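You operate a simulated robot arm through the tools that you are given. There is no shell and no other tool. Be economical: measure what you need, move in short steps, check, and stop when the job is done.

Carry out the task below with a simulated two-armed robot. There is one attempt and no reset: what you move stays moved.

Task
Shake the sieve till the shaker's lamp lights, then put it back.
Fine: clamp it first; shaker off before the clamp comes up.

The check looks at the end state, three seconds after you hand in, the way a careful person would. Anything else that was tipped, shoved, dropped, spilled or broken makes it a failure.

Robot
Two 7-joint arms with fingered hands on one trunk, on a base that drives. Base frame: it is fixed to the floor where the robot stands at the start and does not move with it; the origin is under the middle of the robot, x ahead of it, y to its left, z up. Lengths are in mm, angles in degrees, forces in N, time in s.
The left shoulder is at the start at [32, 125, 1282], the right one opposite. With the tool pointing down near the work surface each hand reaches from about 100 to 800 mm from the robot's upright axis, wherever it stands, measured 20 degrees to its own side. Places, roughly: lamp of the shaker [500, -100, 900]; sample cabinet knob [300, 100, 700]; shaker clamp lever [600, 0, 1000]; shaker knob [400, -100, 900]; top of the shaker plate [500, 0, 900]. Payload 3.6 kg a hand.
Tool frame (each hand has its own): the origin (TCP) lies between the finger pads and is the grasp point; the fingertips stand 34 mm ahead of it; z points along the fingers, y is the line along which they close. The gripper opens to 116 mm. The gripper's body begins 40 mm behind the TCP. The gripper is a hand of 5 fingers: y runs from the thumb to the fingers, the wrist lies at [-16, -160, -164] in the tool frame.
Orientation is told as [roll, pitch, yaw] about the base's x, y, z axes, in that order, counted from this pose: with the fingers straight down and the wrist toward the robot, the tool's x, y and z point along [0, 1, 0], [1, 0, 0] and [0, 0, -1] of the base frame.

Tools
- The arms move only by the tool send_rows. It takes "left_increments", "right_increments" or both (then of equal length, played together; a hand with none holds still); each is a list of rows, each a list of 6 numbers: the shift along the tool's x, y, z in units of 400 mm (1.0 is 400 mm), then the turn, a rotation vector about the tool's x, y, z in units of 180 degrees (1.0 is 180 degrees). In form: [[tx, ty, tz, wx, wy, wz], ...]. A call has 1 to 10 rows; each row is the pose to reach, as a shift and turn from the pose commanded when the call began, along the tool's axes at that moment. A call with a number of a shift or a turn outside -1 to 1 is refused whole. Rows are played at 5 a second. More than 50 mm and 8.6 degrees between two rows, and nothing of the call is played. A pose out of reach is approached as far as the arm can. The call stops where the force on the tool passes 90 N (or 10 N more than at its start, if that is more) or the arm is blocked; 0.2 s more then pass. In this call time passes only in rows, and 0.2 s behind the last. The reply holds the time, the measured pose of the TCP, the force on the tool along the base axes, the opening and the grip force, in the units named above and with some noise, with the torque about the TCP (base axes, N m) and any sound that the robot's microphone picked up.
- Cameras (640 x 400 px; columns grow to the right, rows downward): "scene" is now at [113.1, -6, 1452.8]; the picture's right is [-0.08, -1.00, 0.00], its down [-0.58, 0.05, -0.81] and it looks along [0.81, -0.07, -0.58] (base axes); focal length 214 px, centre (320, 200). "left" rides on the left gripper at [-69, -134, -110] in its tool frame; the picture's right is [-0.77, -0.19, 0.61], its down [0.59, -0.58, 0.57] and it looks along [0.25, 0.79, 0.55] (tool axes); focal length 256 px, centre (320, 200). "right" rides on the right gripper at [69, -134, -110] in its tool frame; the picture's right is [-0.77, 0.19, -0.61], its down [-0.59, -0.58, 0.56] and it looks along [-0.25, 0.79, 0.55] (tool axes); focal length 256 px, centre (320, 200).
- grab_frame(camera): a new picture of that camera. No time passes.
- raise_lower(by): slides the trunk up (or, below 0, down) by that many mm; the arms and the scene camera ride with it, the base frame stays. It gives what a move gives, with no picture.
- drive_base(legs): drives the robot by 1 to 6 legs, each [ahead, turn to the left] in mm and degrees, along the robot's own axes; the way and the turn of a leg run together, so that a leg with both is an arc; at most 1500 mm and 180 degrees a leg. The arms and the cameras ride along, it lands a little off, and it stops where it bumps. It gives what a move gives.
- finger_targets(index, middle, ring, little, thumb_bend, thumb_turn, hand): sets how far each is bent, from 0 (flat) to 1 (curled in); at 0.3 the hand is open as for a grip, at 0.7 the pads meet at the TCP. One left out holds its place. A second passes; each finger stops where it meets its share of the squeeze, and holds until it gets a number again. It is the only way to open and close the hand. It gives what a move gives, with no picture; readings hold the bend of each and the force on index, middle, ring, little, thumb and palm. thumb_turn goes from beside the hand (0) to across from the fingers (1), as for a grip.
- aim_head(pan, tilt): turns the head with the scene camera to pan (to the left, within 86 degrees either way) and tilt (down, from -29 to 69), counted from straight ahead of the robot. It gives what a move gives.
- point_at(camera, pixels): for up to 12 pixels [column, row] of the newest picture of that camera ("zoom" is the newest enlarged one), the place [x, y, z] in the base frame of the surface seen there, good to about 2 mm. No time passes.
- close_up(camera, box): a new picture of the part [left, top, right, bottom] of that camera's present view, enlarged. No time passes.
- finish_job(): hands the job in; it is judged then, once.

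Keep the steps short. Do not move on a guess: measure, check each grasp and each placing, and mend mistakes. In all there are 80 turns and 78 pictures (those below and enlarged ones count). Leave the grippers open and the arms clear of the work at the hand-in unless told otherwise, and finish with a single line.

The tools are called after "Request:" as a command line: name --argument value ..., lists and objects as JSON in quotes. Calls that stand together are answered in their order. send_rows: Moves the arms, as the interface text tells. Its arguments: {"type":"object","properties":{"left_increments":{"type":"array"},"right_increments":{"type":"array"}},"required":[]} The other tools are called the same way: raise_lower (by) slides the trunk up or down; finger_targets (index, middle, ring, little, thumb_bend, thumb_turn, hand) moves the fingers one by one; drive_base (legs) drives the base; aim_head (pan, tilt) turns the head that bears the scene camera; grab_frame (camera) takes a picture; point_at (camera, pixels) gives the place of the surface under pixels of a picture; close_up (camera, box) takes an enlarged picture of a part of a camera's view; finish_job () hands the job in.

At the start:

```text
time_s: 0.0
left_eef_pos: [559.2, 243.5, 1313.8]
left_tcp_rot: [0.0, 0.0, -0.1]
left_wrist_force: [-0.3, -0.2, 0.0]
left_wrist_torque: [0.0, 0.01, 0.01]
left_width: 115.9
left_grip_force: 0.1
left_shape: jaw
left_bend: [0.3, 0.3, 0.3, 0.3, 0.3, 0.97]
left_finger forces: [0.0, 0.0, 0.0, 0.1, 0.0, 0.0]
right_eef_pos: [572.7, -134.3, 1349.8]
right_tcp_rot: [0.0, 0.1, 0.0]
right_wrist_force: [0.2, -0.2, 0.1]
right_wrist_torque: [0.01, -0.02, 0.0]
right_width: 116.0
right_grip_force: 0.0
right_shape: jaw
right_bend: [0.3, 0.3, 0.3, 0.3, 0.3, 0.97]
right_finger forces: [0.0, 0.0, 0.1, 0.0, 0.0, 0.1]
trunk travel left (down, up): [-475.0, 287.0]
robot x, y, heading: [-2.6, 3.1, -0.0]
head pan, tilt: [-4.6, 35.7]
```

scene: 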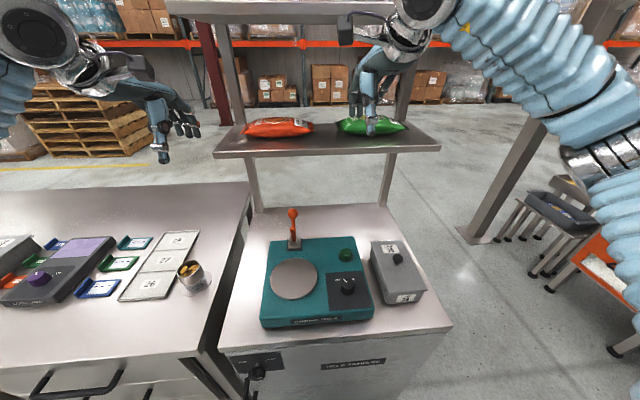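
right: 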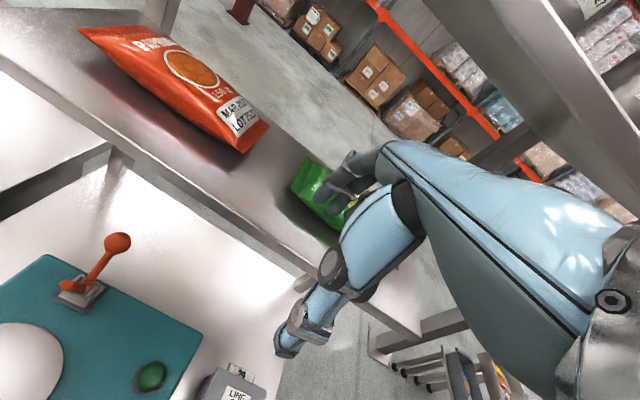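
left: 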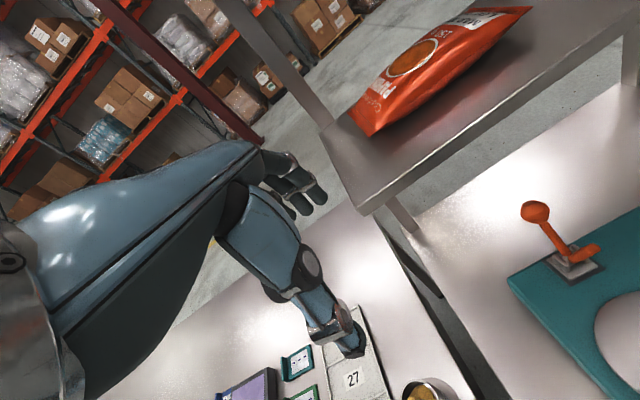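

I see the teal shaker in the middle, with its orange lever at (293,225), knob at (347,285) and lamp at (346,255). A metal cup stands at (190,275) on the left table. I'll enlarge these areas to find the sieve and read the labels.

Request:
close_up --camera "scene" --box '[220, 190, 460, 340]'

Request:
close_up --camera "scene" --box '[0, 210, 240, 360]'

Request:
close_up --camera "scene" --box '[200, 320, 460, 400]'

```text
2.67 times, centred on (340, 265) of scene
```

zoom: 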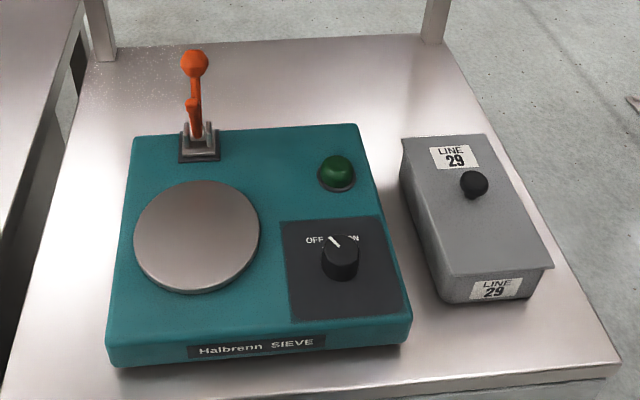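

```text
2.67 times, centred on (120, 285) of scene
```

zoom: 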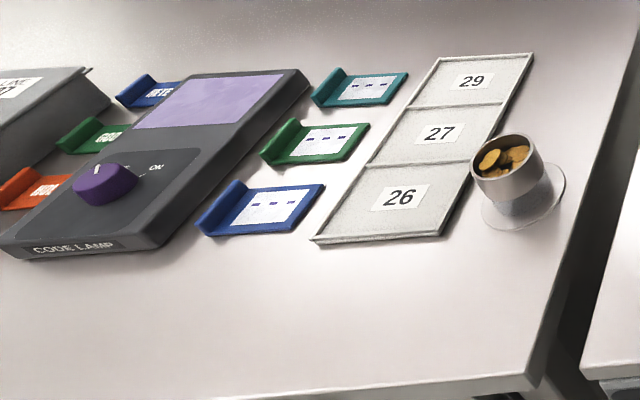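

```text
2.46 times, centred on (330, 360) of scene
```

zoom: 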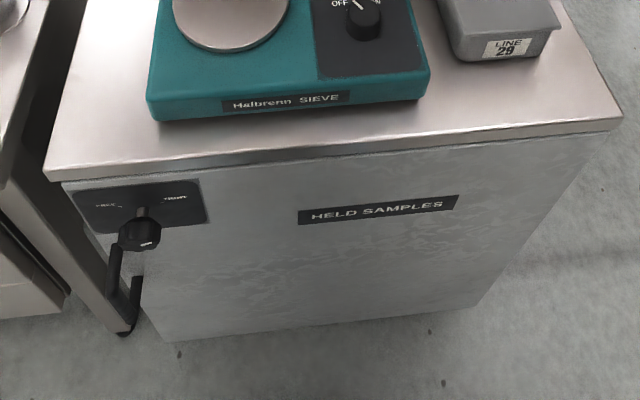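

The cup with yellow chips stands on a round mat, and it may be the sieve. I'll enlarge it, look around for any other candidate, and get the first measurements.

Request:
close_up --camera "scene" --box '[160, 245, 232, 305]'

Request:
point_at --camera "scene" --pixels '[[293, 213], [294, 238], [347, 277], [348, 290], [346, 252], [293, 280], [272, 280], [314, 280], [190, 268], [204, 290], [257, 372]]'

Request:
aim_head --pan 35 --tilt 45

Request:
grab_frame --camera "scene"

```text
6.67 times, centred on (196, 275) of scene
```

zoom: 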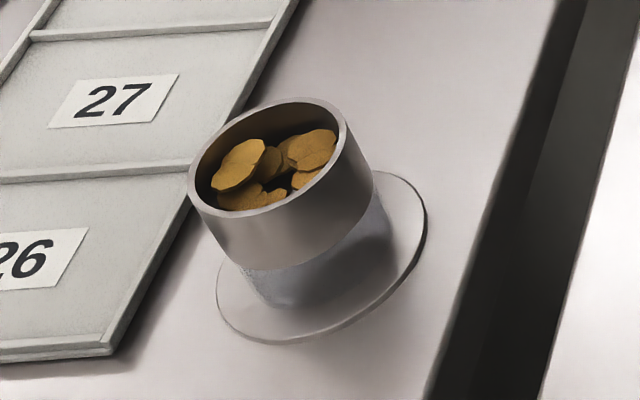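

```text
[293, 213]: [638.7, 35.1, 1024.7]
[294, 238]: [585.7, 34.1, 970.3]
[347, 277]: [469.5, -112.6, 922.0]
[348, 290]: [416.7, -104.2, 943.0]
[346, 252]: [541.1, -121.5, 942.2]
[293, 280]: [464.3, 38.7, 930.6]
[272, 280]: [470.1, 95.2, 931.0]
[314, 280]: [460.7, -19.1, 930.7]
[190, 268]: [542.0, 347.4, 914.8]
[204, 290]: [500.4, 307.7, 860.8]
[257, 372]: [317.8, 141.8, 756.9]
```

```text
time_s: 1.1
left_eef_pos: [560.3, 243.9, 1314.3]
left_tcp_rot: [0.1, -0.1, 0.1]
left_wrist_force: [0.0, 0.9, 1.3]
left_wrist_torque: [0.06, 0.01, -0.01]
left_width: 115.9
left_grip_force: 0.1
left_shape: jaw
left_bend: [0.3, 0.3, 0.3, 0.3, 0.3, 0.97]
left_finger forces: [0.0, 0.0, 0.1, 0.1, 0.1, 0.0]
right_eef_pos: [573.3, -134.5, 1349.6]
right_tcp_rot: [0.0, 0.1, 0.0]
right_wrist_force: [-0.2, 0.2, -0.3]
right_wrist_torque: [0.0, -0.02, 0.02]
right_width: 115.7
right_grip_force: 0.1
right_shape: jaw
right_bend: [0.3, 0.3, 0.3, 0.3, 0.3, 0.97]
right_finger forces: [0.0, 0.0, 0.0, 0.0, 0.1, 0.0]
trunk travel left (down, up): [-475.0, 287.0]
robot x, y, heading: [-0.1, -2.2, 0.4]
head pan, tilt: [35.0, 45.0]
```

```text
70 pictures are left
```

scene: 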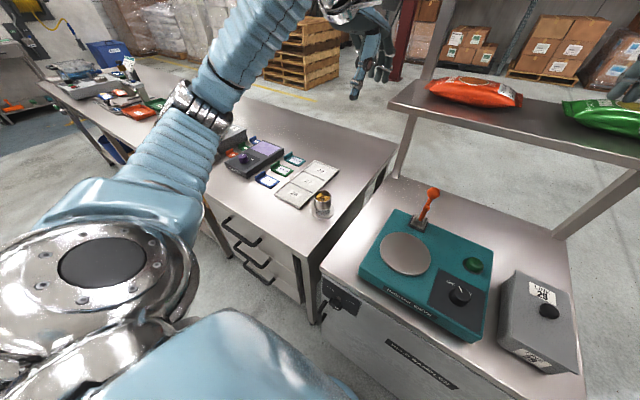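

The sieve is most likely the cup at (322,203) in this view. I'll enlarge it and the shaker with the present head aim, and measure the shelf.

Request:
close_up --camera "scene" --box '[290, 180, 354, 220]'

Request:
point_at --camera "scene" --pixels '[[392, 106], [510, 150], [630, 183], [415, 75], [402, 170], [432, 190], [418, 225], [405, 254], [380, 254], [431, 254], [405, 232], [404, 276]]'

Request:
point_at --camera "zoom" --pixels '[[240, 200], [320, 130], [400, 200], [320, 200], [320, 240], [320, 290], [320, 340], [320, 365], [250, 300], [390, 300], [220, 340], [420, 330]]'

```text
10.00 times, centred on (322, 200) of scene
```

zoom: 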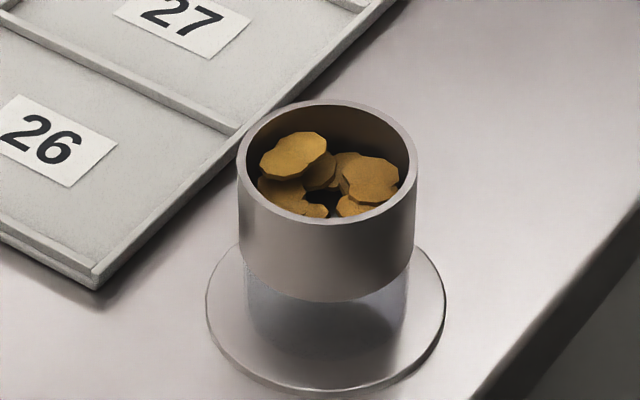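

```text
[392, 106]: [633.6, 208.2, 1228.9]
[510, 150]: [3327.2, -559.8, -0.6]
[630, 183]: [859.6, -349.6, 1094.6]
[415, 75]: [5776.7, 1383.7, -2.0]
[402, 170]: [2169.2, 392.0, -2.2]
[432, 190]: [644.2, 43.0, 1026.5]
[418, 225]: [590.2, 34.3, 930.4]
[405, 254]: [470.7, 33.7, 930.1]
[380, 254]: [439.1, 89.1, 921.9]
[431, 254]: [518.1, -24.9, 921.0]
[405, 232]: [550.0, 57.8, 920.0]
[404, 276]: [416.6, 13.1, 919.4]
```

```text
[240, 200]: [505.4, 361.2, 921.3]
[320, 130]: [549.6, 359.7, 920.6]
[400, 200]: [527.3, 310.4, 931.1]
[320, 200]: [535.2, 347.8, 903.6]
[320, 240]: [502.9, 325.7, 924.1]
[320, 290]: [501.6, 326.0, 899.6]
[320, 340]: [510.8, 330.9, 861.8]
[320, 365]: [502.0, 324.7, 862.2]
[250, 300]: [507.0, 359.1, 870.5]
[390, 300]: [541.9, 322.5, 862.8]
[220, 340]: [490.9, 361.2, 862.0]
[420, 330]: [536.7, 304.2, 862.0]
```

The sieve is a steel ring (z about 898–930) on a clear foot with a flange, centred near (527,342). Next I'll look closely at the clamp lever, the shaker knob and the plate.

Request:
close_up --camera "scene" --box '[396, 180, 460, 240]'

Request:
close_up --camera "scene" --box '[430, 245, 510, 315]'

Request:
close_up --camera "left" --box '[490, 180, 640, 300]'

Request:
close_up --camera "right" --box '[0, 210, 200, 400]'

```text
6.67 times, centred on (428, 210) of scene
```

zoom: 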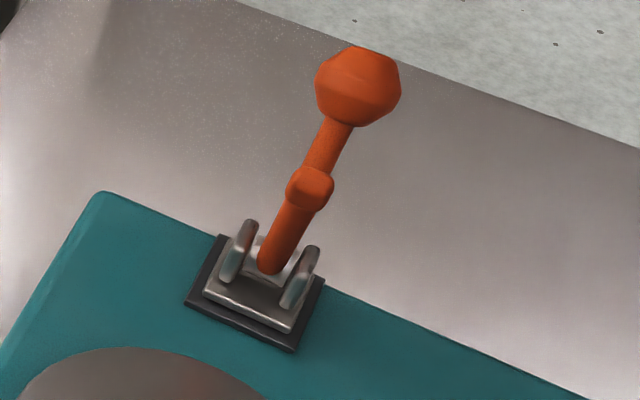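

```text
5.71 times, centred on (470, 280) of scene
```

zoom: 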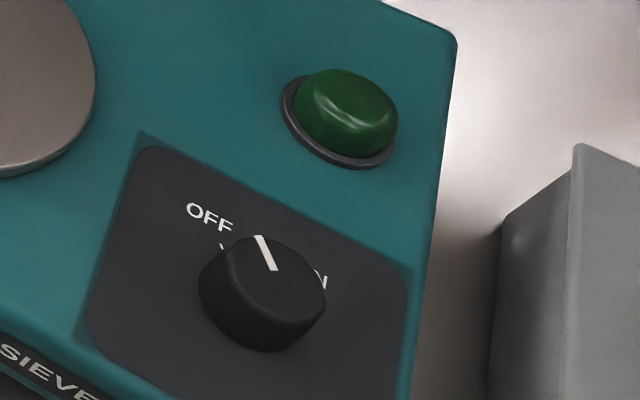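

```text
3.33 times, centred on (565, 240) of left
```

zoom: 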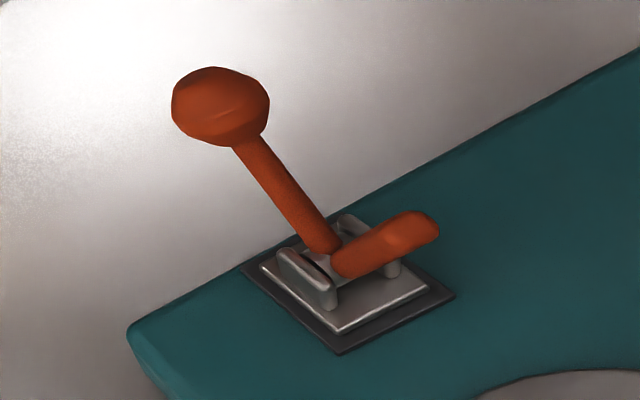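

```text
2.11 times, centred on (100, 305) of right
```

zoom: 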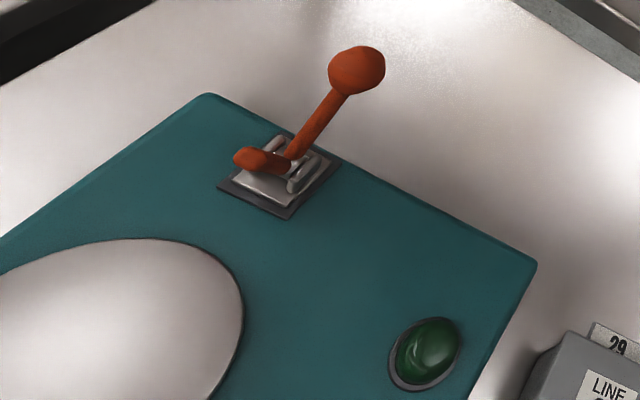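

The lever is L-shaped. The ball arm leans back and the short toe points forward, so clamping should mean pulling the ball forward to press the toe down. I'll measure it in the right-hand zoom.

Request:
point_at --camera "zoom" --pixels '[[357, 70], [340, 95], [315, 125], [292, 155], [275, 165], [242, 158], [285, 205], [150, 240], [240, 300], [425, 350], [205, 390], [60, 250]]'

Request:
aim_head --pan 5 --tilt 50

Request:
close_up --camera "scene" --box '[240, 120, 440, 245]'

```text
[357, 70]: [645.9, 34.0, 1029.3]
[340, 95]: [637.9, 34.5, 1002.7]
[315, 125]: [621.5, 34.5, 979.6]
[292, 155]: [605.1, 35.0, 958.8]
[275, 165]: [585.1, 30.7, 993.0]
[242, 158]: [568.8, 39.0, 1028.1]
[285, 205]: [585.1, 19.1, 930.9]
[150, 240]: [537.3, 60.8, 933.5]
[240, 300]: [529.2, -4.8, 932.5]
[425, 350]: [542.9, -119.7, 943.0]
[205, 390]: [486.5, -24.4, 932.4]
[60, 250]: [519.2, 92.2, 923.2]
```

```text
time_s: 2.0
left_eef_pos: [558.1, 245.3, 1315.0]
left_tcp_rot: [0.0, 0.0, 0.0]
left_wrist_force: [-0.5, 0.7, 0.2]
left_wrist_torque: [0.02, 0.0, -0.03]
left_width: 115.9
left_grip_force: 0.1
left_shape: jaw
left_bend: [0.3, 0.3, 0.3, 0.3, 0.3, 0.97]
left_finger forces: [0.0, 0.0, 0.1, 0.1, 0.1, 0.0]
right_eef_pos: [572.7, -135.1, 1348.4]
right_tcp_rot: [0.0, 0.1, -0.1]
right_wrist_force: [0.0, -0.3, 0.4]
right_wrist_torque: [-0.02, 0.03, -0.01]
right_width: 115.9
right_grip_force: 0.0
right_shape: jaw
right_bend: [0.3, 0.3, 0.3, 0.3, 0.3, 0.97]
right_finger forces: [0.1, 0.0, 0.0, 0.1, 0.0, 0.1]
trunk travel left (down, up): [-475.0, 287.0]
robot x, y, heading: [-0.8, 0.3, -0.2]
head pan, tilt: [5.0, 50.0]
```

```text
3.20 times, centred on (340, 182) of scene
```

zoom: 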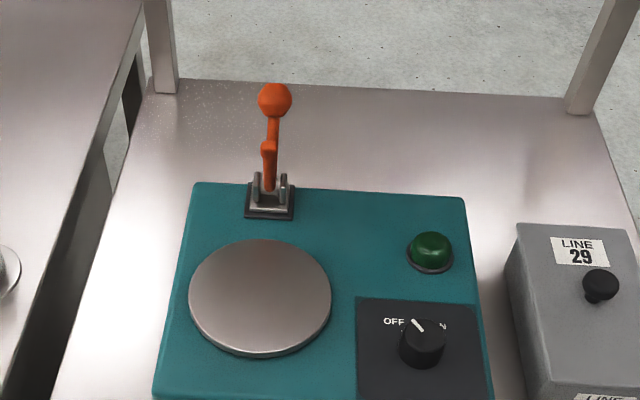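

The toe points up and forward, with its tip near (569,39,1028), so it should swing down towards the plate. I'll measure the plate rim and knob in this zoom.

Request:
point_at --camera "zoom" --pixels '[[192, 295], [328, 297], [258, 242], [262, 349], [210, 260], [308, 260], [415, 327], [425, 345], [440, 334], [404, 338], [396, 322], [430, 240]]'

Request:
close_up --camera "scene" --box '[350, 210, 400, 250]'

```text
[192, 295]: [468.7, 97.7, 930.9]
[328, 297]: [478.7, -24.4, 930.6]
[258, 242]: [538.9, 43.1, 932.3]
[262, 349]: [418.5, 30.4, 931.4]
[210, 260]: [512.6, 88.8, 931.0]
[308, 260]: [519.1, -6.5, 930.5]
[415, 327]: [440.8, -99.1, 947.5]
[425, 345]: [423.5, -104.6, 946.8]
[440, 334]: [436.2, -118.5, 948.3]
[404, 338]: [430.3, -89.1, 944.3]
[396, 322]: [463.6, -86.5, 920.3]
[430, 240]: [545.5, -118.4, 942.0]
```

```text
10.00 times, centred on (375, 230) of scene
```

zoom: 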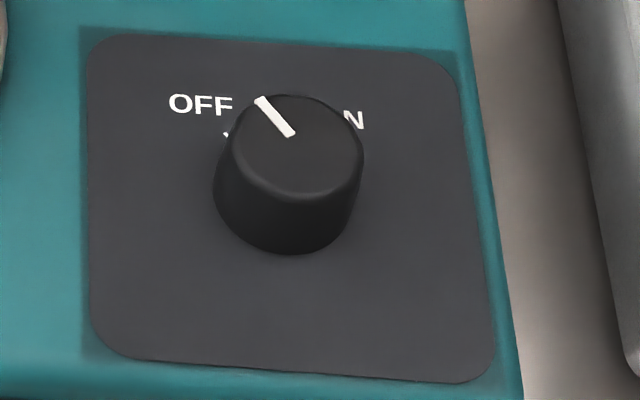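

The plate centre is about (477,37,931) with radius 61. The knob is at (427,-104), top z 947, with its pointer at OFF. Now I'll move the left hand above the sieve at (527,342) and down to z 1050, away from the shelf.

Request:
send_rows --left_increments '[[0.1, -0.04, 0.0, 0, 0, 0], [0.2, -0.0775, 0.05, 0, 0, 0], [0.2425, -0.0775, 0.16, 0, 0, 0], [0.2425, -0.0775, 0.28, 0, 0, 0], [0.2425, -0.0775, 0.4, 0, 0, 0], [0.2425, -0.0775, 0.52, 0, 0, 0], [0.2425, -0.0775, 0.64, 0, 0, 0], [0.2425, -0.0775, 0.64, 0, 0, 0]]'

Request:
grab_frame --camera "left"

Request:
aim_head --pan 30 --tilt 45

Request:
grab_frame --camera "scene"

```text
time_s: 3.8
left_eef_pos: [526.9, 341.6, 1058.5]
left_tcp_rot: [-0.1, 0.0, 0.0]
left_wrist_force: [0.4, -0.3, -0.9]
left_wrist_torque: [-0.01, -0.01, 0.03]
left_width: 115.9
left_grip_force: 0.2
left_shape: jaw
left_bend: [0.3, 0.3, 0.3, 0.3, 0.3, 0.97]
left_finger forces: [0.0, 0.1, 0.0, 0.0, 0.0, 0.1]
right_eef_pos: [571.5, -134.8, 1349.8]
right_tcp_rot: [-0.1, 0.0, 0.0]
right_wrist_force: [-0.6, 0.1, 0.2]
right_wrist_torque: [-0.01, 0.02, 0.03]
right_width: 115.9
right_grip_force: 0.1
right_shape: jaw
right_bend: [0.3, 0.3, 0.3, 0.3, 0.3, 0.97]
right_finger forces: [0.0, 0.0, 0.0, 0.1, 0.0, 0.1]
trunk travel left (down, up): [-475.0, 287.0]
robot x, y, heading: [0.2, 0.3, 0.1]
head pan, tilt: [5.0, 50.0]
```

```text
62 pictures are left
```

left: 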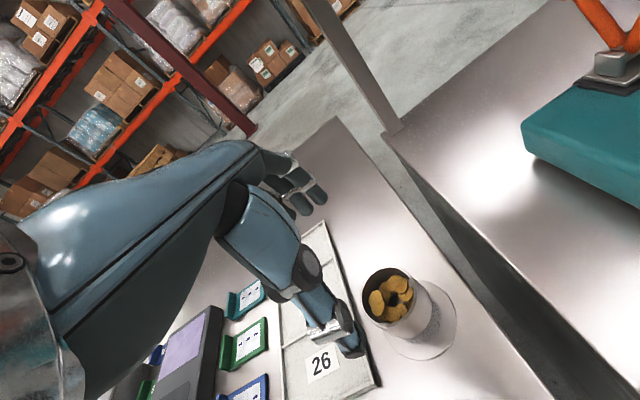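

```text
time_s: 4.7
left_eef_pos: [527.3, 341.0, 1058.8]
left_tcp_rot: [0.0, 0.0, 0.0]
left_wrist_force: [0.1, 0.2, -0.8]
left_wrist_torque: [0.01, 0.02, -0.03]
left_width: 115.8
left_grip_force: 0.1
left_shape: jaw
left_bend: [0.3, 0.3, 0.3, 0.3, 0.3, 0.97]
left_finger forces: [0.0, 0.0, 0.0, 0.0, 0.1, 0.1]
right_eef_pos: [572.3, -134.0, 1349.6]
right_tcp_rot: [-0.1, 0.0, -0.1]
right_wrist_force: [0.9, 0.2, 0.3]
right_wrist_torque: [-0.02, -0.02, -0.01]
right_width: 116.1
right_grip_force: 0.0
right_shape: jaw
right_bend: [0.3, 0.3, 0.3, 0.3, 0.3, 0.97]
right_finger forces: [0.0, 0.0, 0.1, 0.0, 0.0, 0.0]
trunk travel left (down, up): [-475.0, 287.0]
robot x, y, heading: [-4.4, 2.0, -0.1]
head pan, tilt: [30.0, 45.0]
```

```text
61 pictures are left
```

scene: 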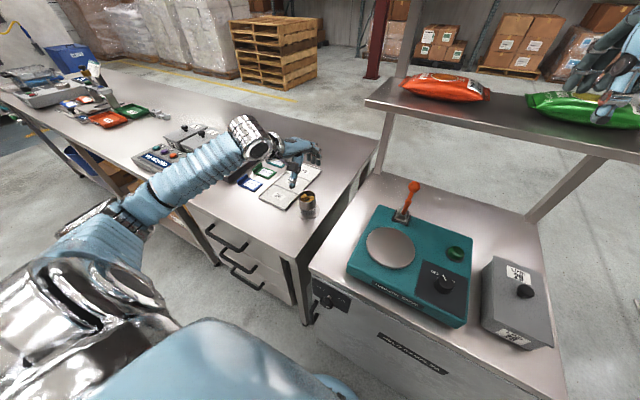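

The left camera sees the sieve clearly, with its rim near (388,293). I'll measure it exactly, and check the hand shape close up.

Request:
close_up --camera "left" --box '[200, 120, 480, 370]'

Request:
point_at --camera "left" --pixels '[[363, 290], [418, 298], [391, 268], [388, 322], [370, 272], [411, 280], [440, 300], [456, 322], [430, 359], [398, 350], [410, 325], [360, 350]]'

```text
1.60 times, centred on (340, 245) of left
```

zoom: 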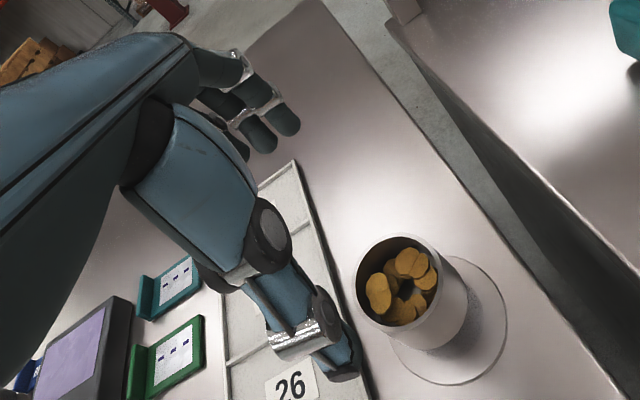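

```text
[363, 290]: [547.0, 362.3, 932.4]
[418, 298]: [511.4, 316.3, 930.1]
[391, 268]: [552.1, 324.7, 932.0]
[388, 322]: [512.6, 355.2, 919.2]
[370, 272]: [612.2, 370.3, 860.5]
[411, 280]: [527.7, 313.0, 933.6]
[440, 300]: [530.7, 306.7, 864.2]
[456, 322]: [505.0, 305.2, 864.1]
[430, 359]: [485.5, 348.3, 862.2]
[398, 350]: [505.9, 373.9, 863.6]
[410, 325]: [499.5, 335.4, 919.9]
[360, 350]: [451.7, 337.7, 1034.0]
```

The sieve ring is centred at (529,340) with outer radius about 30 and rim z 931. I'll descend straight down to TCP z 919, in the middle of the steel ring, with the hand open.

Request:
send_rows --left_increments '[[-0.0025, 0.005, 0.1, 0, 0, 0], [-0.0025, 0.005, 0.2, 0, 0, 0], [-0.0025, 0.005, 0.28, 0, 0, 0], [-0.0025, 0.005, 0.32, 0, 0, 0], [-0.0025, 0.005, 0.348, 0, 0, 0], [-0.0025, 0.005, 0.348, 0, 0, 0]]'

Request:
grab_frame --camera "left"

Request:
close_up --camera "scene" --box '[240, 130, 380, 240]'

```text
time_s: 6.1
left_eef_pos: [528.9, 338.9, 919.9]
left_tcp_rot: [0.0, 0.0, 0.0]
left_wrist_force: [-0.7, 0.0, -0.1]
left_wrist_torque: [0.01, 0.0, 0.02]
left_width: 116.0
left_grip_force: 0.0
left_shape: jaw
left_bend: [0.3, 0.3, 0.3, 0.3, 0.3, 0.97]
left_finger forces: [0.0, 0.1, 0.0, 0.0, 0.1, 0.0]
right_eef_pos: [573.0, -134.1, 1348.9]
right_tcp_rot: [0.0, 0.0, 0.0]
right_wrist_force: [-0.3, -0.3, -0.5]
right_wrist_torque: [-0.01, 0.0, 0.02]
right_width: 116.2
right_grip_force: 0.0
right_shape: jaw
right_bend: [0.3, 0.3, 0.3, 0.3, 0.3, 0.97]
right_finger forces: [0.0, 0.0, 0.0, 0.0, 0.1, 0.0]
trunk travel left (down, up): [-475.0, 287.0]
robot x, y, heading: [0.9, 2.1, 0.1]
head pan, tilt: [30.0, 45.0]
```

```text
59 pictures are left
```

left: 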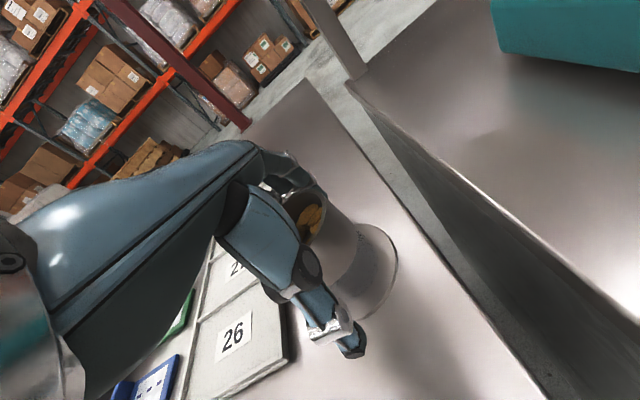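

```text
3.64 times, centred on (310, 185) of scene
```

zoom: 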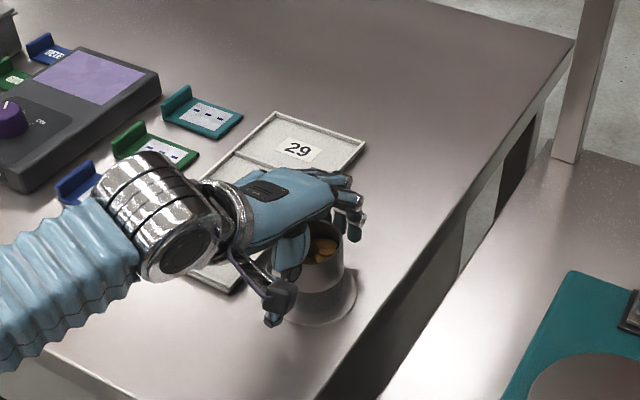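

The cup sits between the thumb and fingers. I'll close all the fingers gently to 0.58, since the 60 mm ring should stop them near 0.49.

Request:
finger_targets --hand "left" --index 0.58 --middle 0.58 --ring 0.58 --little 0.58 --thumb_bend 0.58

Request:
grab_frame --camera "left"

```text
time_s: 7.1
left_eef_pos: [529.8, 340.8, 919.4]
left_tcp_rot: [0.0, -0.1, 0.0]
left_wrist_force: [0.4, 0.4, 0.8]
left_wrist_torque: [0.03, -0.22, -0.01]
left_width: 56.0
left_grip_force: 15.6
left_shape: fingers
left_bend: [0.52, 0.5, 0.57, 0.57, 0.52, 0.97]
left_finger forces: [7.0, 8.4, 0.1, 0.0, 15.6, 0.0]
right_eef_pos: [572.1, -133.6, 1349.0]
right_tcp_rot: [0.1, 0.0, 0.0]
right_wrist_force: [-0.7, 0.5, 1.0]
right_wrist_torque: [0.02, 0.01, -0.04]
right_width: 116.2
right_grip_force: 0.1
right_shape: jaw
right_bend: [0.3, 0.3, 0.3, 0.3, 0.3, 0.97]
right_finger forces: [0.0, 0.0, 0.0, 0.0, 0.0, 0.0]
trunk travel left (down, up): [-475.0, 287.0]
robot x, y, heading: [-2.7, 1.0, 0.1]
head pan, tilt: [30.0, 45.0]
```

```text
57 pictures are left
```

left: 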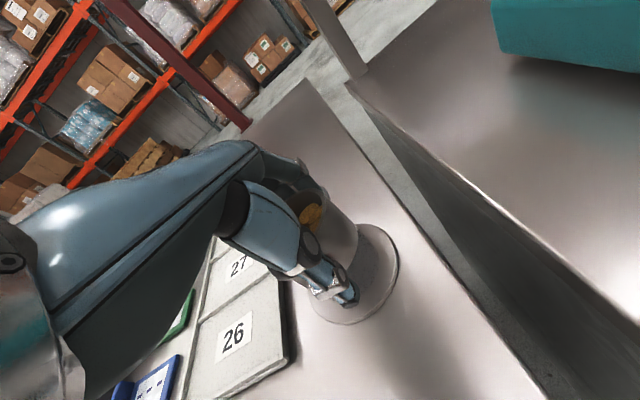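

The grip is 15.6 N with the thumb against the index and middle fingers, on a width of 56 mm. I'll lift slowly by 40 mm and see what comes along.

Request:
send_rows --left_increments '[[0, 0, -0.02, 0, 0, 0], [0, 0, -0.05, 0, 0, 0], [0, 0, -0.1, 0, 0, 0], [0, 0, -0.1, 0, 0, 0]]'

Request:
grab_frame --camera "left"

Request:
close_up --camera "scene" --box '[240, 130, 380, 240]'

```text
time_s: 8.1
left_eef_pos: [530.7, 340.5, 958.8]
left_tcp_rot: [0.0, 0.0, 0.0]
left_wrist_force: [0.6, -0.3, -2.8]
left_wrist_torque: [0.02, 0.0, 0.0]
left_width: 55.7
left_grip_force: 15.0
left_shape: fingers
left_bend: [0.52, 0.51, 0.57, 0.57, 0.52, 0.97]
left_finger forces: [6.6, 8.0, 0.0, 0.0, 14.9, 0.0]
right_eef_pos: [573.0, -134.4, 1349.2]
right_tcp_rot: [-0.1, 0.1, 0.0]
right_wrist_force: [-0.1, -0.5, 0.8]
right_wrist_torque: [-0.01, 0.0, 0.0]
right_width: 116.1
right_grip_force: 0.0
right_shape: jaw
right_bend: [0.3, 0.3, 0.3, 0.3, 0.3, 0.97]
right_finger forces: [0.1, 0.0, 0.0, 0.0, 0.0, 0.0]
trunk travel left (down, up): [-475.0, 287.0]
robot x, y, heading: [-1.1, -2.5, -0.2]
head pan, tilt: [30.0, 45.0]
```

```text
56 pictures are left
```

left: 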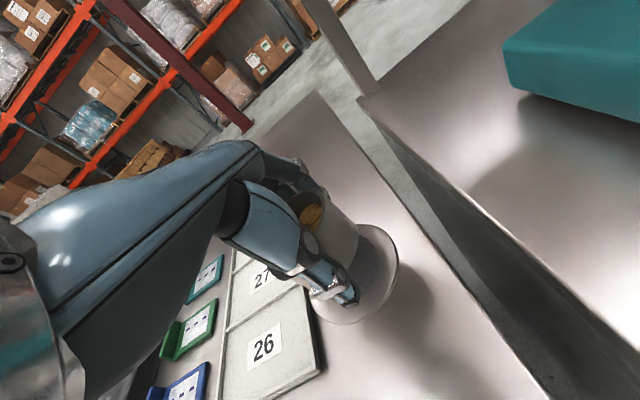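

```text
3.64 times, centred on (310, 185) of scene
```

zoom: 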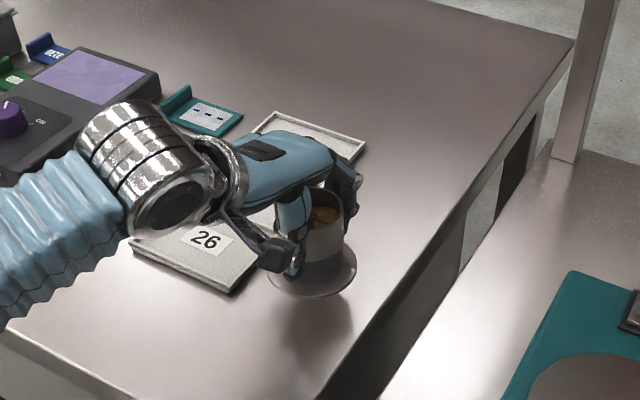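

The whole sieve came up, ring and clear foot together, weighing about 2.8 N. I'll carry it gently to the plate in two calls. On the way I'll turn the wrist to the left (yaw about -75°) so the fingers stay clear of the lever toe.

Request:
send_rows --left_increments '[[0, 0, -0.05, 0, 0, 0.02], [0, 0, -0.12, 0, 0, 0.045], [0, 0, -0.19, 0, 0, 0.07], [-0.03, -0.005, -0.24, 0, 0, 0.1], [-0.08, -0.015, -0.25, 0, 0, 0.13], [-0.14, -0.025, -0.25, 0, 0, 0.16], [-0.2, -0.035, -0.25, 0, 0, 0.19], [-0.26, -0.045, -0.25, 0, 0, 0.22], [-0.32, -0.055, -0.25, 0, 0, 0.25], [-0.35, -0.06, -0.25, 0, 0, 0.27]]'

Request:
grab_frame --camera "scene"

```text
time_s: 10.3
left_eef_pos: [506.3, 199.8, 1058.7]
left_tcp_rot: [0.0, 0.0, -48.7]
left_wrist_force: [0.3, 0.2, -3.8]
left_wrist_torque: [0.03, 0.0, 0.02]
left_width: 55.9
left_grip_force: 14.5
left_shape: fingers
left_bend: [0.52, 0.51, 0.57, 0.57, 0.52, 0.97]
left_finger forces: [6.5, 8.0, 0.0, 0.0, 14.7, 0.0]
right_eef_pos: [573.0, -134.4, 1348.5]
right_tcp_rot: [0.0, 0.2, 0.0]
right_wrist_force: [0.1, -0.4, -0.3]
right_wrist_torque: [0.01, 0.03, 0.01]
right_width: 115.9
right_grip_force: 0.0
right_shape: jaw
right_bend: [0.3, 0.3, 0.3, 0.3, 0.3, 0.97]
right_finger forces: [0.0, 0.1, 0.0, 0.0, 0.0, 0.0]
trunk travel left (down, up): [-475.0, 287.0]
robot x, y, heading: [0.6, -3.2, 0.1]
head pan, tilt: [30.0, 45.0]
```

```text
54 pictures are left
```

scene: 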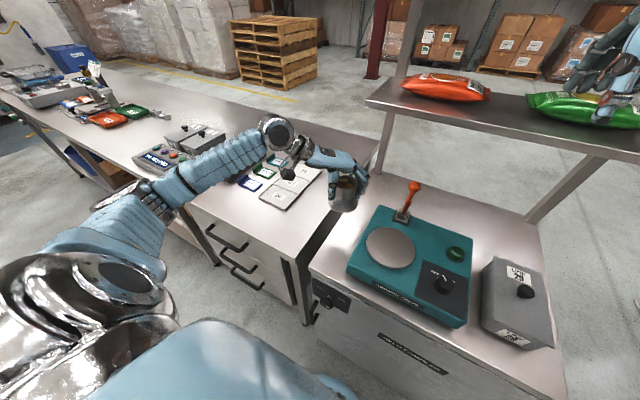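

It is carried steadily at (506,200,1059). I'll turn to about -75° first and then move over the plate at (477,37).

Request:
send_rows --left_increments '[[-0.02, 0.016, 0, 0, 0, 0.04], [-0.055, 0.044, 0, 0, 0, 0.08], [-0.095, 0.077, 0, 0, 0, 0.12], [-0.14, 0.113, 0, 0, 0, 0.145], [-0.185, 0.149, 0, 0, 0, 0.145], [-0.23, 0.185, 0, 0, 0, 0.145], [-0.27, 0.217, 0, 0, 0, 0.145], [-0.3, 0.242, 0, 0, 0, 0.145], [-0.321, 0.2584, 0, 0, 0, 0.145], [-0.321, 0.2584, 0, 0, 0, 0.145]]'

Request:
aim_head --pan 5 --tilt 45

Request:
close_up --camera "scene" --box '[220, 100, 440, 250]'

Request:
grab_frame --camera "left"

```text
time_s: 12.5
left_eef_pos: [478.2, 38.0, 1058.9]
left_tcp_rot: [0.0, 0.0, -74.7]
left_wrist_force: [-0.6, 0.1, -3.5]
left_wrist_torque: [-0.02, -0.01, 0.0]
left_width: 55.9
left_grip_force: 14.5
left_shape: fingers
left_bend: [0.52, 0.51, 0.57, 0.57, 0.52, 0.97]
left_finger forces: [6.4, 8.0, 0.1, 0.1, 14.6, 0.1]
right_eef_pos: [571.8, -134.2, 1349.1]
right_tcp_rot: [0.0, 0.1, 0.0]
right_wrist_force: [0.1, -0.2, -0.1]
right_wrist_torque: [0.0, 0.02, 0.01]
right_width: 115.8
right_grip_force: 0.1
right_shape: jaw
right_bend: [0.3, 0.3, 0.3, 0.3, 0.3, 0.97]
right_finger forces: [0.1, 0.0, 0.1, 0.0, 0.0, 0.1]
trunk travel left (down, up): [-475.0, 287.0]
robot x, y, heading: [1.9, 1.7, -0.1]
head pan, tilt: [30.0, 45.0]
```

```text
time_s: 13.4
left_eef_pos: [477.5, 38.3, 1059.8]
left_tcp_rot: [-0.1, -0.1, -74.7]
left_wrist_force: [-0.7, 0.0, -3.4]
left_wrist_torque: [-0.02, 0.0, 0.04]
left_width: 55.9
left_grip_force: 14.9
left_shape: fingers
left_bend: [0.52, 0.51, 0.57, 0.57, 0.52, 0.97]
left_finger forces: [6.4, 8.0, 0.1, 0.1, 14.5, 0.0]
right_eef_pos: [572.4, -134.2, 1348.7]
right_tcp_rot: [0.0, 0.0, 0.1]
right_wrist_force: [0.5, -0.1, 0.0]
right_wrist_torque: [0.02, 0.0, 0.01]
right_width: 115.9
right_grip_force: 0.1
right_shape: jaw
right_bend: [0.3, 0.3, 0.3, 0.3, 0.3, 0.97]
right_finger forces: [0.0, 0.0, 0.1, 0.0, 0.0, 0.1]
trunk travel left (down, up): [-475.0, 287.0]
robot x, y, heading: [1.8, -2.7, 0.2]
head pan, tilt: [5.0, 45.0]
```

```text
2.67 times, centred on (330, 175) of scene
```

zoom: 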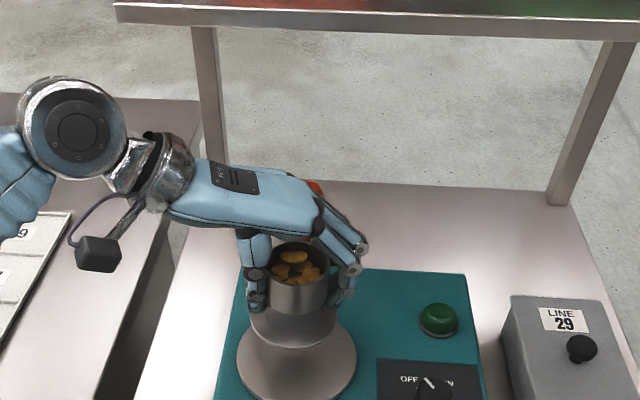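

```text
52 pictures are left
```

left: 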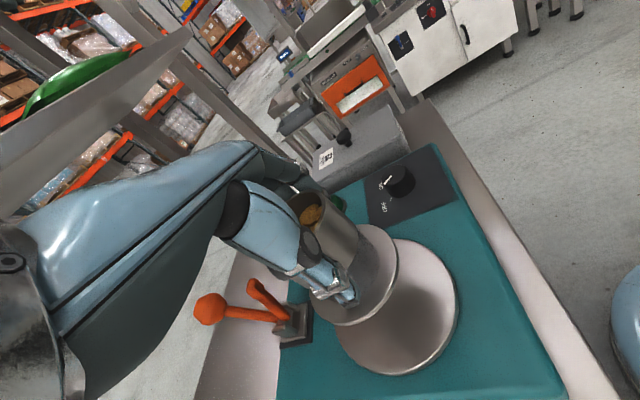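

The sieve is over the plate and the fingers are clear of the lever. I'll lower it slowly to just about touching, TCP z 991.

Request:
send_rows --left_increments '[[0, 0, 0.05, 0, 0, 0], [0, 0, 0.1, 0, 0, 0], [0, 0, 0.14, 0, 0, 0], [0, 0, 0.16, 0, 0, 0], [0, 0, 0.17, 0, 0, 0], [0, 0, 0.17, 0, 0, 0]]'

Request:
close_up --camera "scene" --box '[220, 120, 420, 250]'

Request:
grab_frame --camera "left"

```text
time_s: 14.8
left_eef_pos: [477.3, 38.3, 992.8]
left_tcp_rot: [0.0, -0.2, -74.7]
left_wrist_force: [-1.0, 0.2, 4.5]
left_wrist_torque: [-0.26, -0.11, 0.01]
left_width: 55.9
left_grip_force: 16.7
left_shape: fingers
left_bend: [0.52, 0.51, 0.57, 0.57, 0.52, 0.97]
left_finger forces: [7.2, 8.9, 0.0, 0.0, 17.2, 0.0]
right_eef_pos: [570.9, -133.9, 1349.3]
right_tcp_rot: [0.0, 0.0, 0.0]
right_wrist_force: [0.1, -0.2, -0.5]
right_wrist_torque: [0.01, 0.02, -0.01]
right_width: 115.7
right_grip_force: 0.0
right_shape: jaw
right_bend: [0.3, 0.3, 0.3, 0.3, 0.3, 0.97]
right_finger forces: [0.1, 0.1, 0.0, 0.0, 0.1, 0.0]
trunk travel left (down, up): [-475.0, 287.0]
robot x, y, heading: [-1.2, -1.3, -0.1]
head pan, tilt: [5.0, 45.0]
```

```text
3.08 times, centred on (320, 185) of scene
```

zoom: 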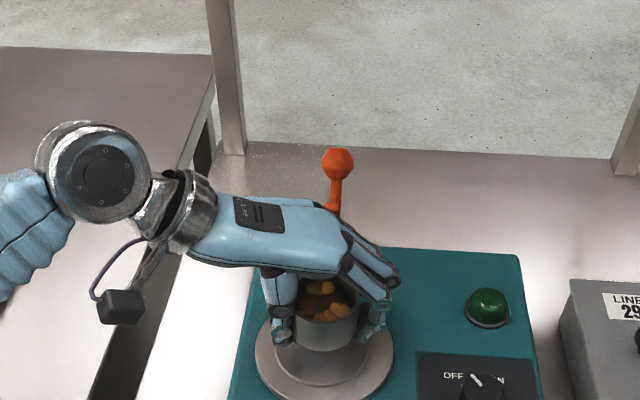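

```text
50 pictures are left
```

left: 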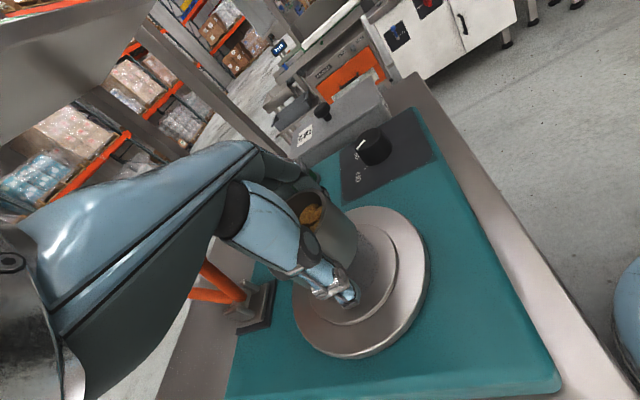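

The wrist force went from -3.5 N to +4.5 N, so the sieve has touched the plate and is near centre. I'll open the left hand.

Request:
finger_targets --hand "left" --index 0.3 --middle 0.3 --ring 0.3 --little 0.3 --thumb_bend 0.3

Request:
send_rows --left_increments '[[0, 0, -0.05, 0, 0, 0], [0, 0, -0.12, 0, 0, 0], [0, 0, -0.22, 0, 0, 0], [-0.05, -0.08, -0.3, 0, 0, 0], [-0.05, -0.18, -0.3, 0, 0, 0], [-0.05, -0.28, -0.3, 0, 0, 0], [-0.05, -0.38, -0.3, 0, 0, 0], [-0.05, -0.48, -0.3, 0, 0, 0], [-0.05, -0.55, -0.3, 0, 0, 0]]'

Request:
close_up --camera "scene" --box '[240, 120, 420, 250]'

Request:
grab_frame --camera "left"

```text
time_s: 15.8
left_eef_pos: [477.4, 36.7, 991.9]
left_tcp_rot: [0.0, 0.1, -74.7]
left_wrist_force: [-1.2, 0.0, -0.5]
left_wrist_torque: [0.02, -0.03, 0.03]
left_width: 117.2
left_grip_force: 0.0
left_shape: fingers
left_bend: [0.3, 0.3, 0.3, 0.3, 0.3, 0.97]
left_finger forces: [0.0, 0.0, 0.0, 0.0, 0.1, 0.0]
right_eef_pos: [573.0, -133.9, 1349.4]
right_tcp_rot: [0.0, 0.0, 0.0]
right_wrist_force: [0.6, 0.1, 0.8]
right_wrist_torque: [-0.02, 0.01, -0.02]
right_width: 116.1
right_grip_force: 0.0
right_shape: jaw
right_bend: [0.3, 0.3, 0.3, 0.3, 0.3, 0.97]
right_finger forces: [0.0, 0.0, 0.0, 0.1, 0.1, 0.0]
trunk travel left (down, up): [-475.0, 287.0]
robot x, y, heading: [0.0, 0.9, 0.0]
head pan, tilt: [5.0, 45.0]
```

```text
time_s: 17.8
left_eef_pos: [399.1, 245.6, 1112.0]
left_tcp_rot: [-0.1, -0.2, -74.7]
left_wrist_force: [0.1, -0.5, 0.4]
left_wrist_torque: [-0.03, 0.0, 0.01]
left_width: 117.5
left_grip_force: 0.0
left_shape: fingers
left_bend: [0.3, 0.3, 0.3, 0.3, 0.3, 0.97]
left_finger forces: [0.0, 0.1, 0.1, 0.0, 0.0, 0.1]
right_eef_pos: [571.9, -133.7, 1347.7]
right_tcp_rot: [0.1, 0.0, 0.0]
right_wrist_force: [-0.8, -1.2, 0.1]
right_wrist_torque: [0.01, 0.02, -0.01]
right_width: 115.8
right_grip_force: 0.1
right_shape: jaw
right_bend: [0.3, 0.3, 0.3, 0.3, 0.3, 0.97]
right_finger forces: [0.0, 0.0, 0.0, 0.0, 0.1, 0.0]
trunk travel left (down, up): [-475.0, 287.0]
robot x, y, heading: [0.2, 3.1, 0.2]
head pan, tilt: [5.0, 45.0]
```

```text
3.08 times, centred on (330, 185) of scene
```

zoom: 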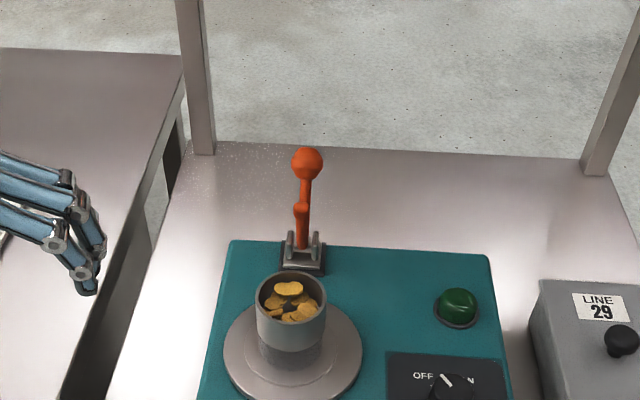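

```text
48 pictures are left
```

left: 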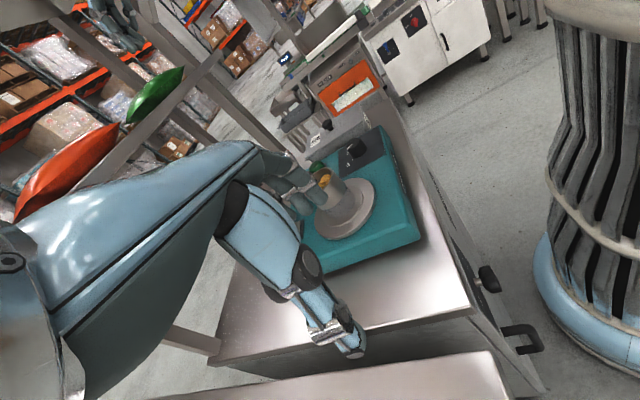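

The sieve stands upright on the plate. I'll measure its rim and flange to see how well it is centred, and look at the lever once more.

Request:
point_at --camera "zoom" --pixels '[[258, 298], [324, 296], [291, 273], [291, 324], [245, 345], [338, 345], [292, 372], [292, 388], [300, 208], [306, 160], [304, 240], [228, 355]]'

Request:
close_up --camera "right" --box '[0, 200, 200, 400]'

```text
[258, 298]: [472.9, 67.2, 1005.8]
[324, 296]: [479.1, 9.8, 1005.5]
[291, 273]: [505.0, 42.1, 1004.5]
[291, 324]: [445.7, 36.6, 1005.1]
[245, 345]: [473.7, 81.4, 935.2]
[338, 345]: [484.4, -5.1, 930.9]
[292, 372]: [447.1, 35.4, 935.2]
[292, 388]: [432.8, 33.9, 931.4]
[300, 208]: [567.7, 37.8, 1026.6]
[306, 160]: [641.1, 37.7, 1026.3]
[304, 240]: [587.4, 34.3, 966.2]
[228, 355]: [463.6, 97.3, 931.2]
```

```text
2.00 times, centred on (100, 300) of right
```

zoom: 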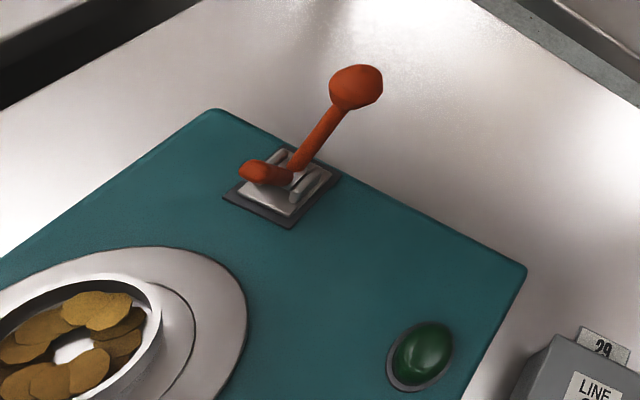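

The sieve is centred at (475.5,38.5), rim z 1005. To clamp, I'll hook the right hand's fingers behind the ball, whose centre is estimated at (653,36,1016), and pull it forward. First I'll check the shelf's underside and the hand's own height for clearance.

Request:
grab_frame --camera "scene"

Request:
close_up --camera "scene" --box '[150, 90, 280, 210]'

Request:
point_at --camera "scene" --pixels '[[230, 112], [230, 107], [330, 113], [330, 107], [400, 112], [260, 213], [265, 200]]'

```text
46 pictures are left
```

scene: 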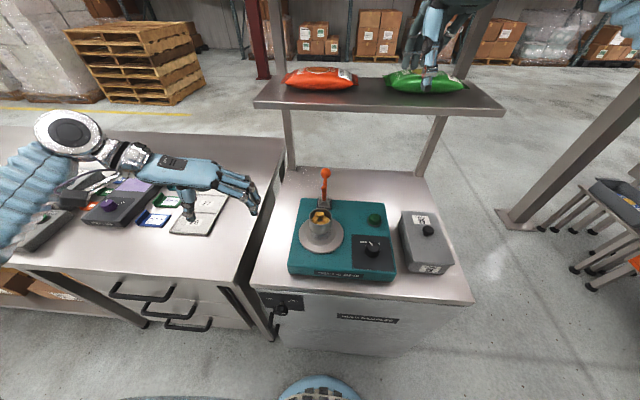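

```text
3.33 times, centred on (215, 150) of scene
```

zoom: 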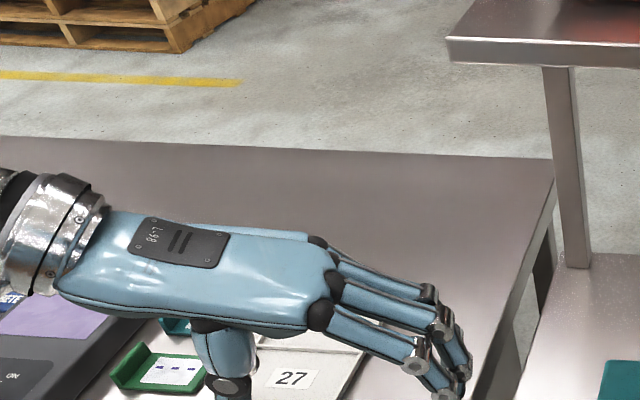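

```text
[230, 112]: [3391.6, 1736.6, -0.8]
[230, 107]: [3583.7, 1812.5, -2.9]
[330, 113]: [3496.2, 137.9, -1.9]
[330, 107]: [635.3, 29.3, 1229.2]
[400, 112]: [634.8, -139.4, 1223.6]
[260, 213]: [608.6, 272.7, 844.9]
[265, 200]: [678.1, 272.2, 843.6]
```

Request:
point_at --camera "zoom" --pixels '[[320, 243], [333, 285], [320, 315], [425, 293], [438, 322], [415, 355], [460, 385], [200, 240], [90, 200], [460, 360], [380, 290]]'

```text
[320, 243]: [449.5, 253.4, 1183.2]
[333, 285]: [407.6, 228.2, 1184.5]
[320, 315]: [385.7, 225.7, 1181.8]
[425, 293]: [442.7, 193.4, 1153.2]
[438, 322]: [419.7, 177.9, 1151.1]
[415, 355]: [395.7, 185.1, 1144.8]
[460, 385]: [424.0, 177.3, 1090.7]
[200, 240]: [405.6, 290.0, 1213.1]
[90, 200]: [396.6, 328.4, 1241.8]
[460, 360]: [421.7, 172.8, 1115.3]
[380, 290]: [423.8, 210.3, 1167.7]
```

The shelf edge is at x 634 with its underside near z 1218. The hand's knuckles rise about 75 mm above the TCP, so it fits underneath. First I'll back the right hand away from the bag and shelf, then lower it in front of the shelf.

Request:
send_rows --right_increments '[[0, -0.1, 0, 0, 0, 0], [0, -0.2, 0, 0, 0, 0], [0, -0.3, 0, 0, 0, 0], [0, -0.375, 0.0, 0, 0, 0], [0.07, -0.375, 0.083, 0, 0, 0], [0.14, -0.375, 0.166, 0, 0, 0], [0.21, -0.375, 0.249, 0, 0, 0], [0.28, -0.375, 0.332, 0, 0, 0], [0.35, -0.375, 0.415, 0, 0, 0], [0.4255, -0.375, 0.4975, 0, 0, 0]]'

Request:
finger_targets --hand "right" --index 0.52 --middle 0.52 --ring 0.52 --little 0.52 --thumb_bend 0.54

Request:
grab_frame --camera "right"

Request:
grab_frame --camera "scene"

```text
time_s: 20.0
left_eef_pos: [400.5, 247.7, 1111.2]
left_tcp_rot: [-0.1, -0.2, -74.7]
left_wrist_force: [-0.3, 0.3, 0.1]
left_wrist_torque: [-0.01, -0.03, 0.04]
left_width: 117.4
left_grip_force: 0.1
left_shape: fingers
left_bend: [0.3, 0.3, 0.3, 0.3, 0.3, 0.97]
left_finger forces: [0.1, 0.0, 0.0, 0.1, 0.0, 0.1]
right_eef_pos: [422.2, 37.0, 1148.9]
right_tcp_rot: [-0.1, 0.0, 0.0]
right_wrist_force: [-0.1, 0.3, -0.1]
right_wrist_torque: [-0.01, 0.01, -0.01]
right_width: 115.8
right_grip_force: 0.0
right_shape: jaw
right_bend: [0.3, 0.3, 0.3, 0.3, 0.3, 0.97]
right_finger forces: [0.0, 0.0, 0.1, 0.1, 0.0, 0.0]
trunk travel left (down, up): [-475.0, 287.0]
robot x, y, heading: [0.5, 0.8, -0.1]
head pan, tilt: [5.0, 45.0]
```

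```text
time_s: 21.0
left_eef_pos: [399.4, 245.4, 1111.6]
left_tcp_rot: [-0.1, 0.0, -74.7]
left_wrist_force: [-0.6, -0.1, 0.4]
left_wrist_torque: [0.0, 0.01, 0.0]
left_width: 117.2
left_grip_force: 0.1
left_shape: fingers
left_bend: [0.3, 0.3, 0.3, 0.3, 0.3, 0.97]
left_finger forces: [0.1, 0.0, 0.1, 0.1, 0.0, 0.1]
right_eef_pos: [421.4, 34.3, 1150.5]
right_tcp_rot: [0.0, 0.0, 0.0]
right_wrist_force: [0.0, 0.4, 0.0]
right_wrist_torque: [0.01, -0.01, 0.0]
right_width: 51.1
right_grip_force: 0.0
right_shape: fingers
right_bend: [0.52, 0.52, 0.52, 0.52, 0.54, 0.97]
right_finger forces: [0.0, 0.1, 0.0, 0.1, 0.0, 0.0]
trunk travel left (down, up): [-475.0, 287.0]
robot x, y, heading: [0.5, 3.2, 0.2]
head pan, tilt: [5.0, 45.0]
```

```text
44 pictures are left
```

right: 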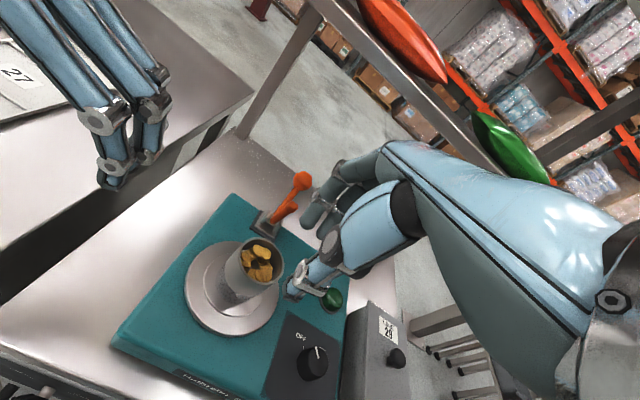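

```text
43 pictures are left
```

scene: 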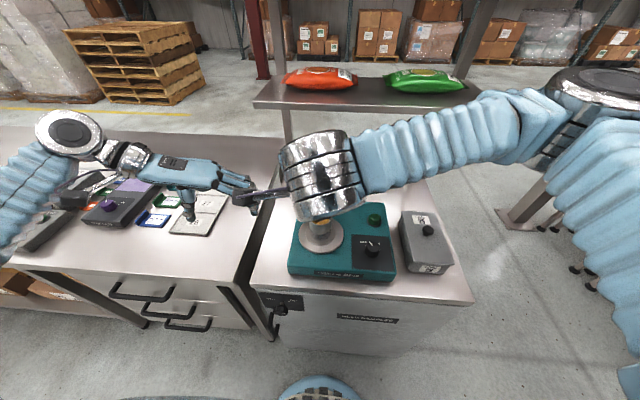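

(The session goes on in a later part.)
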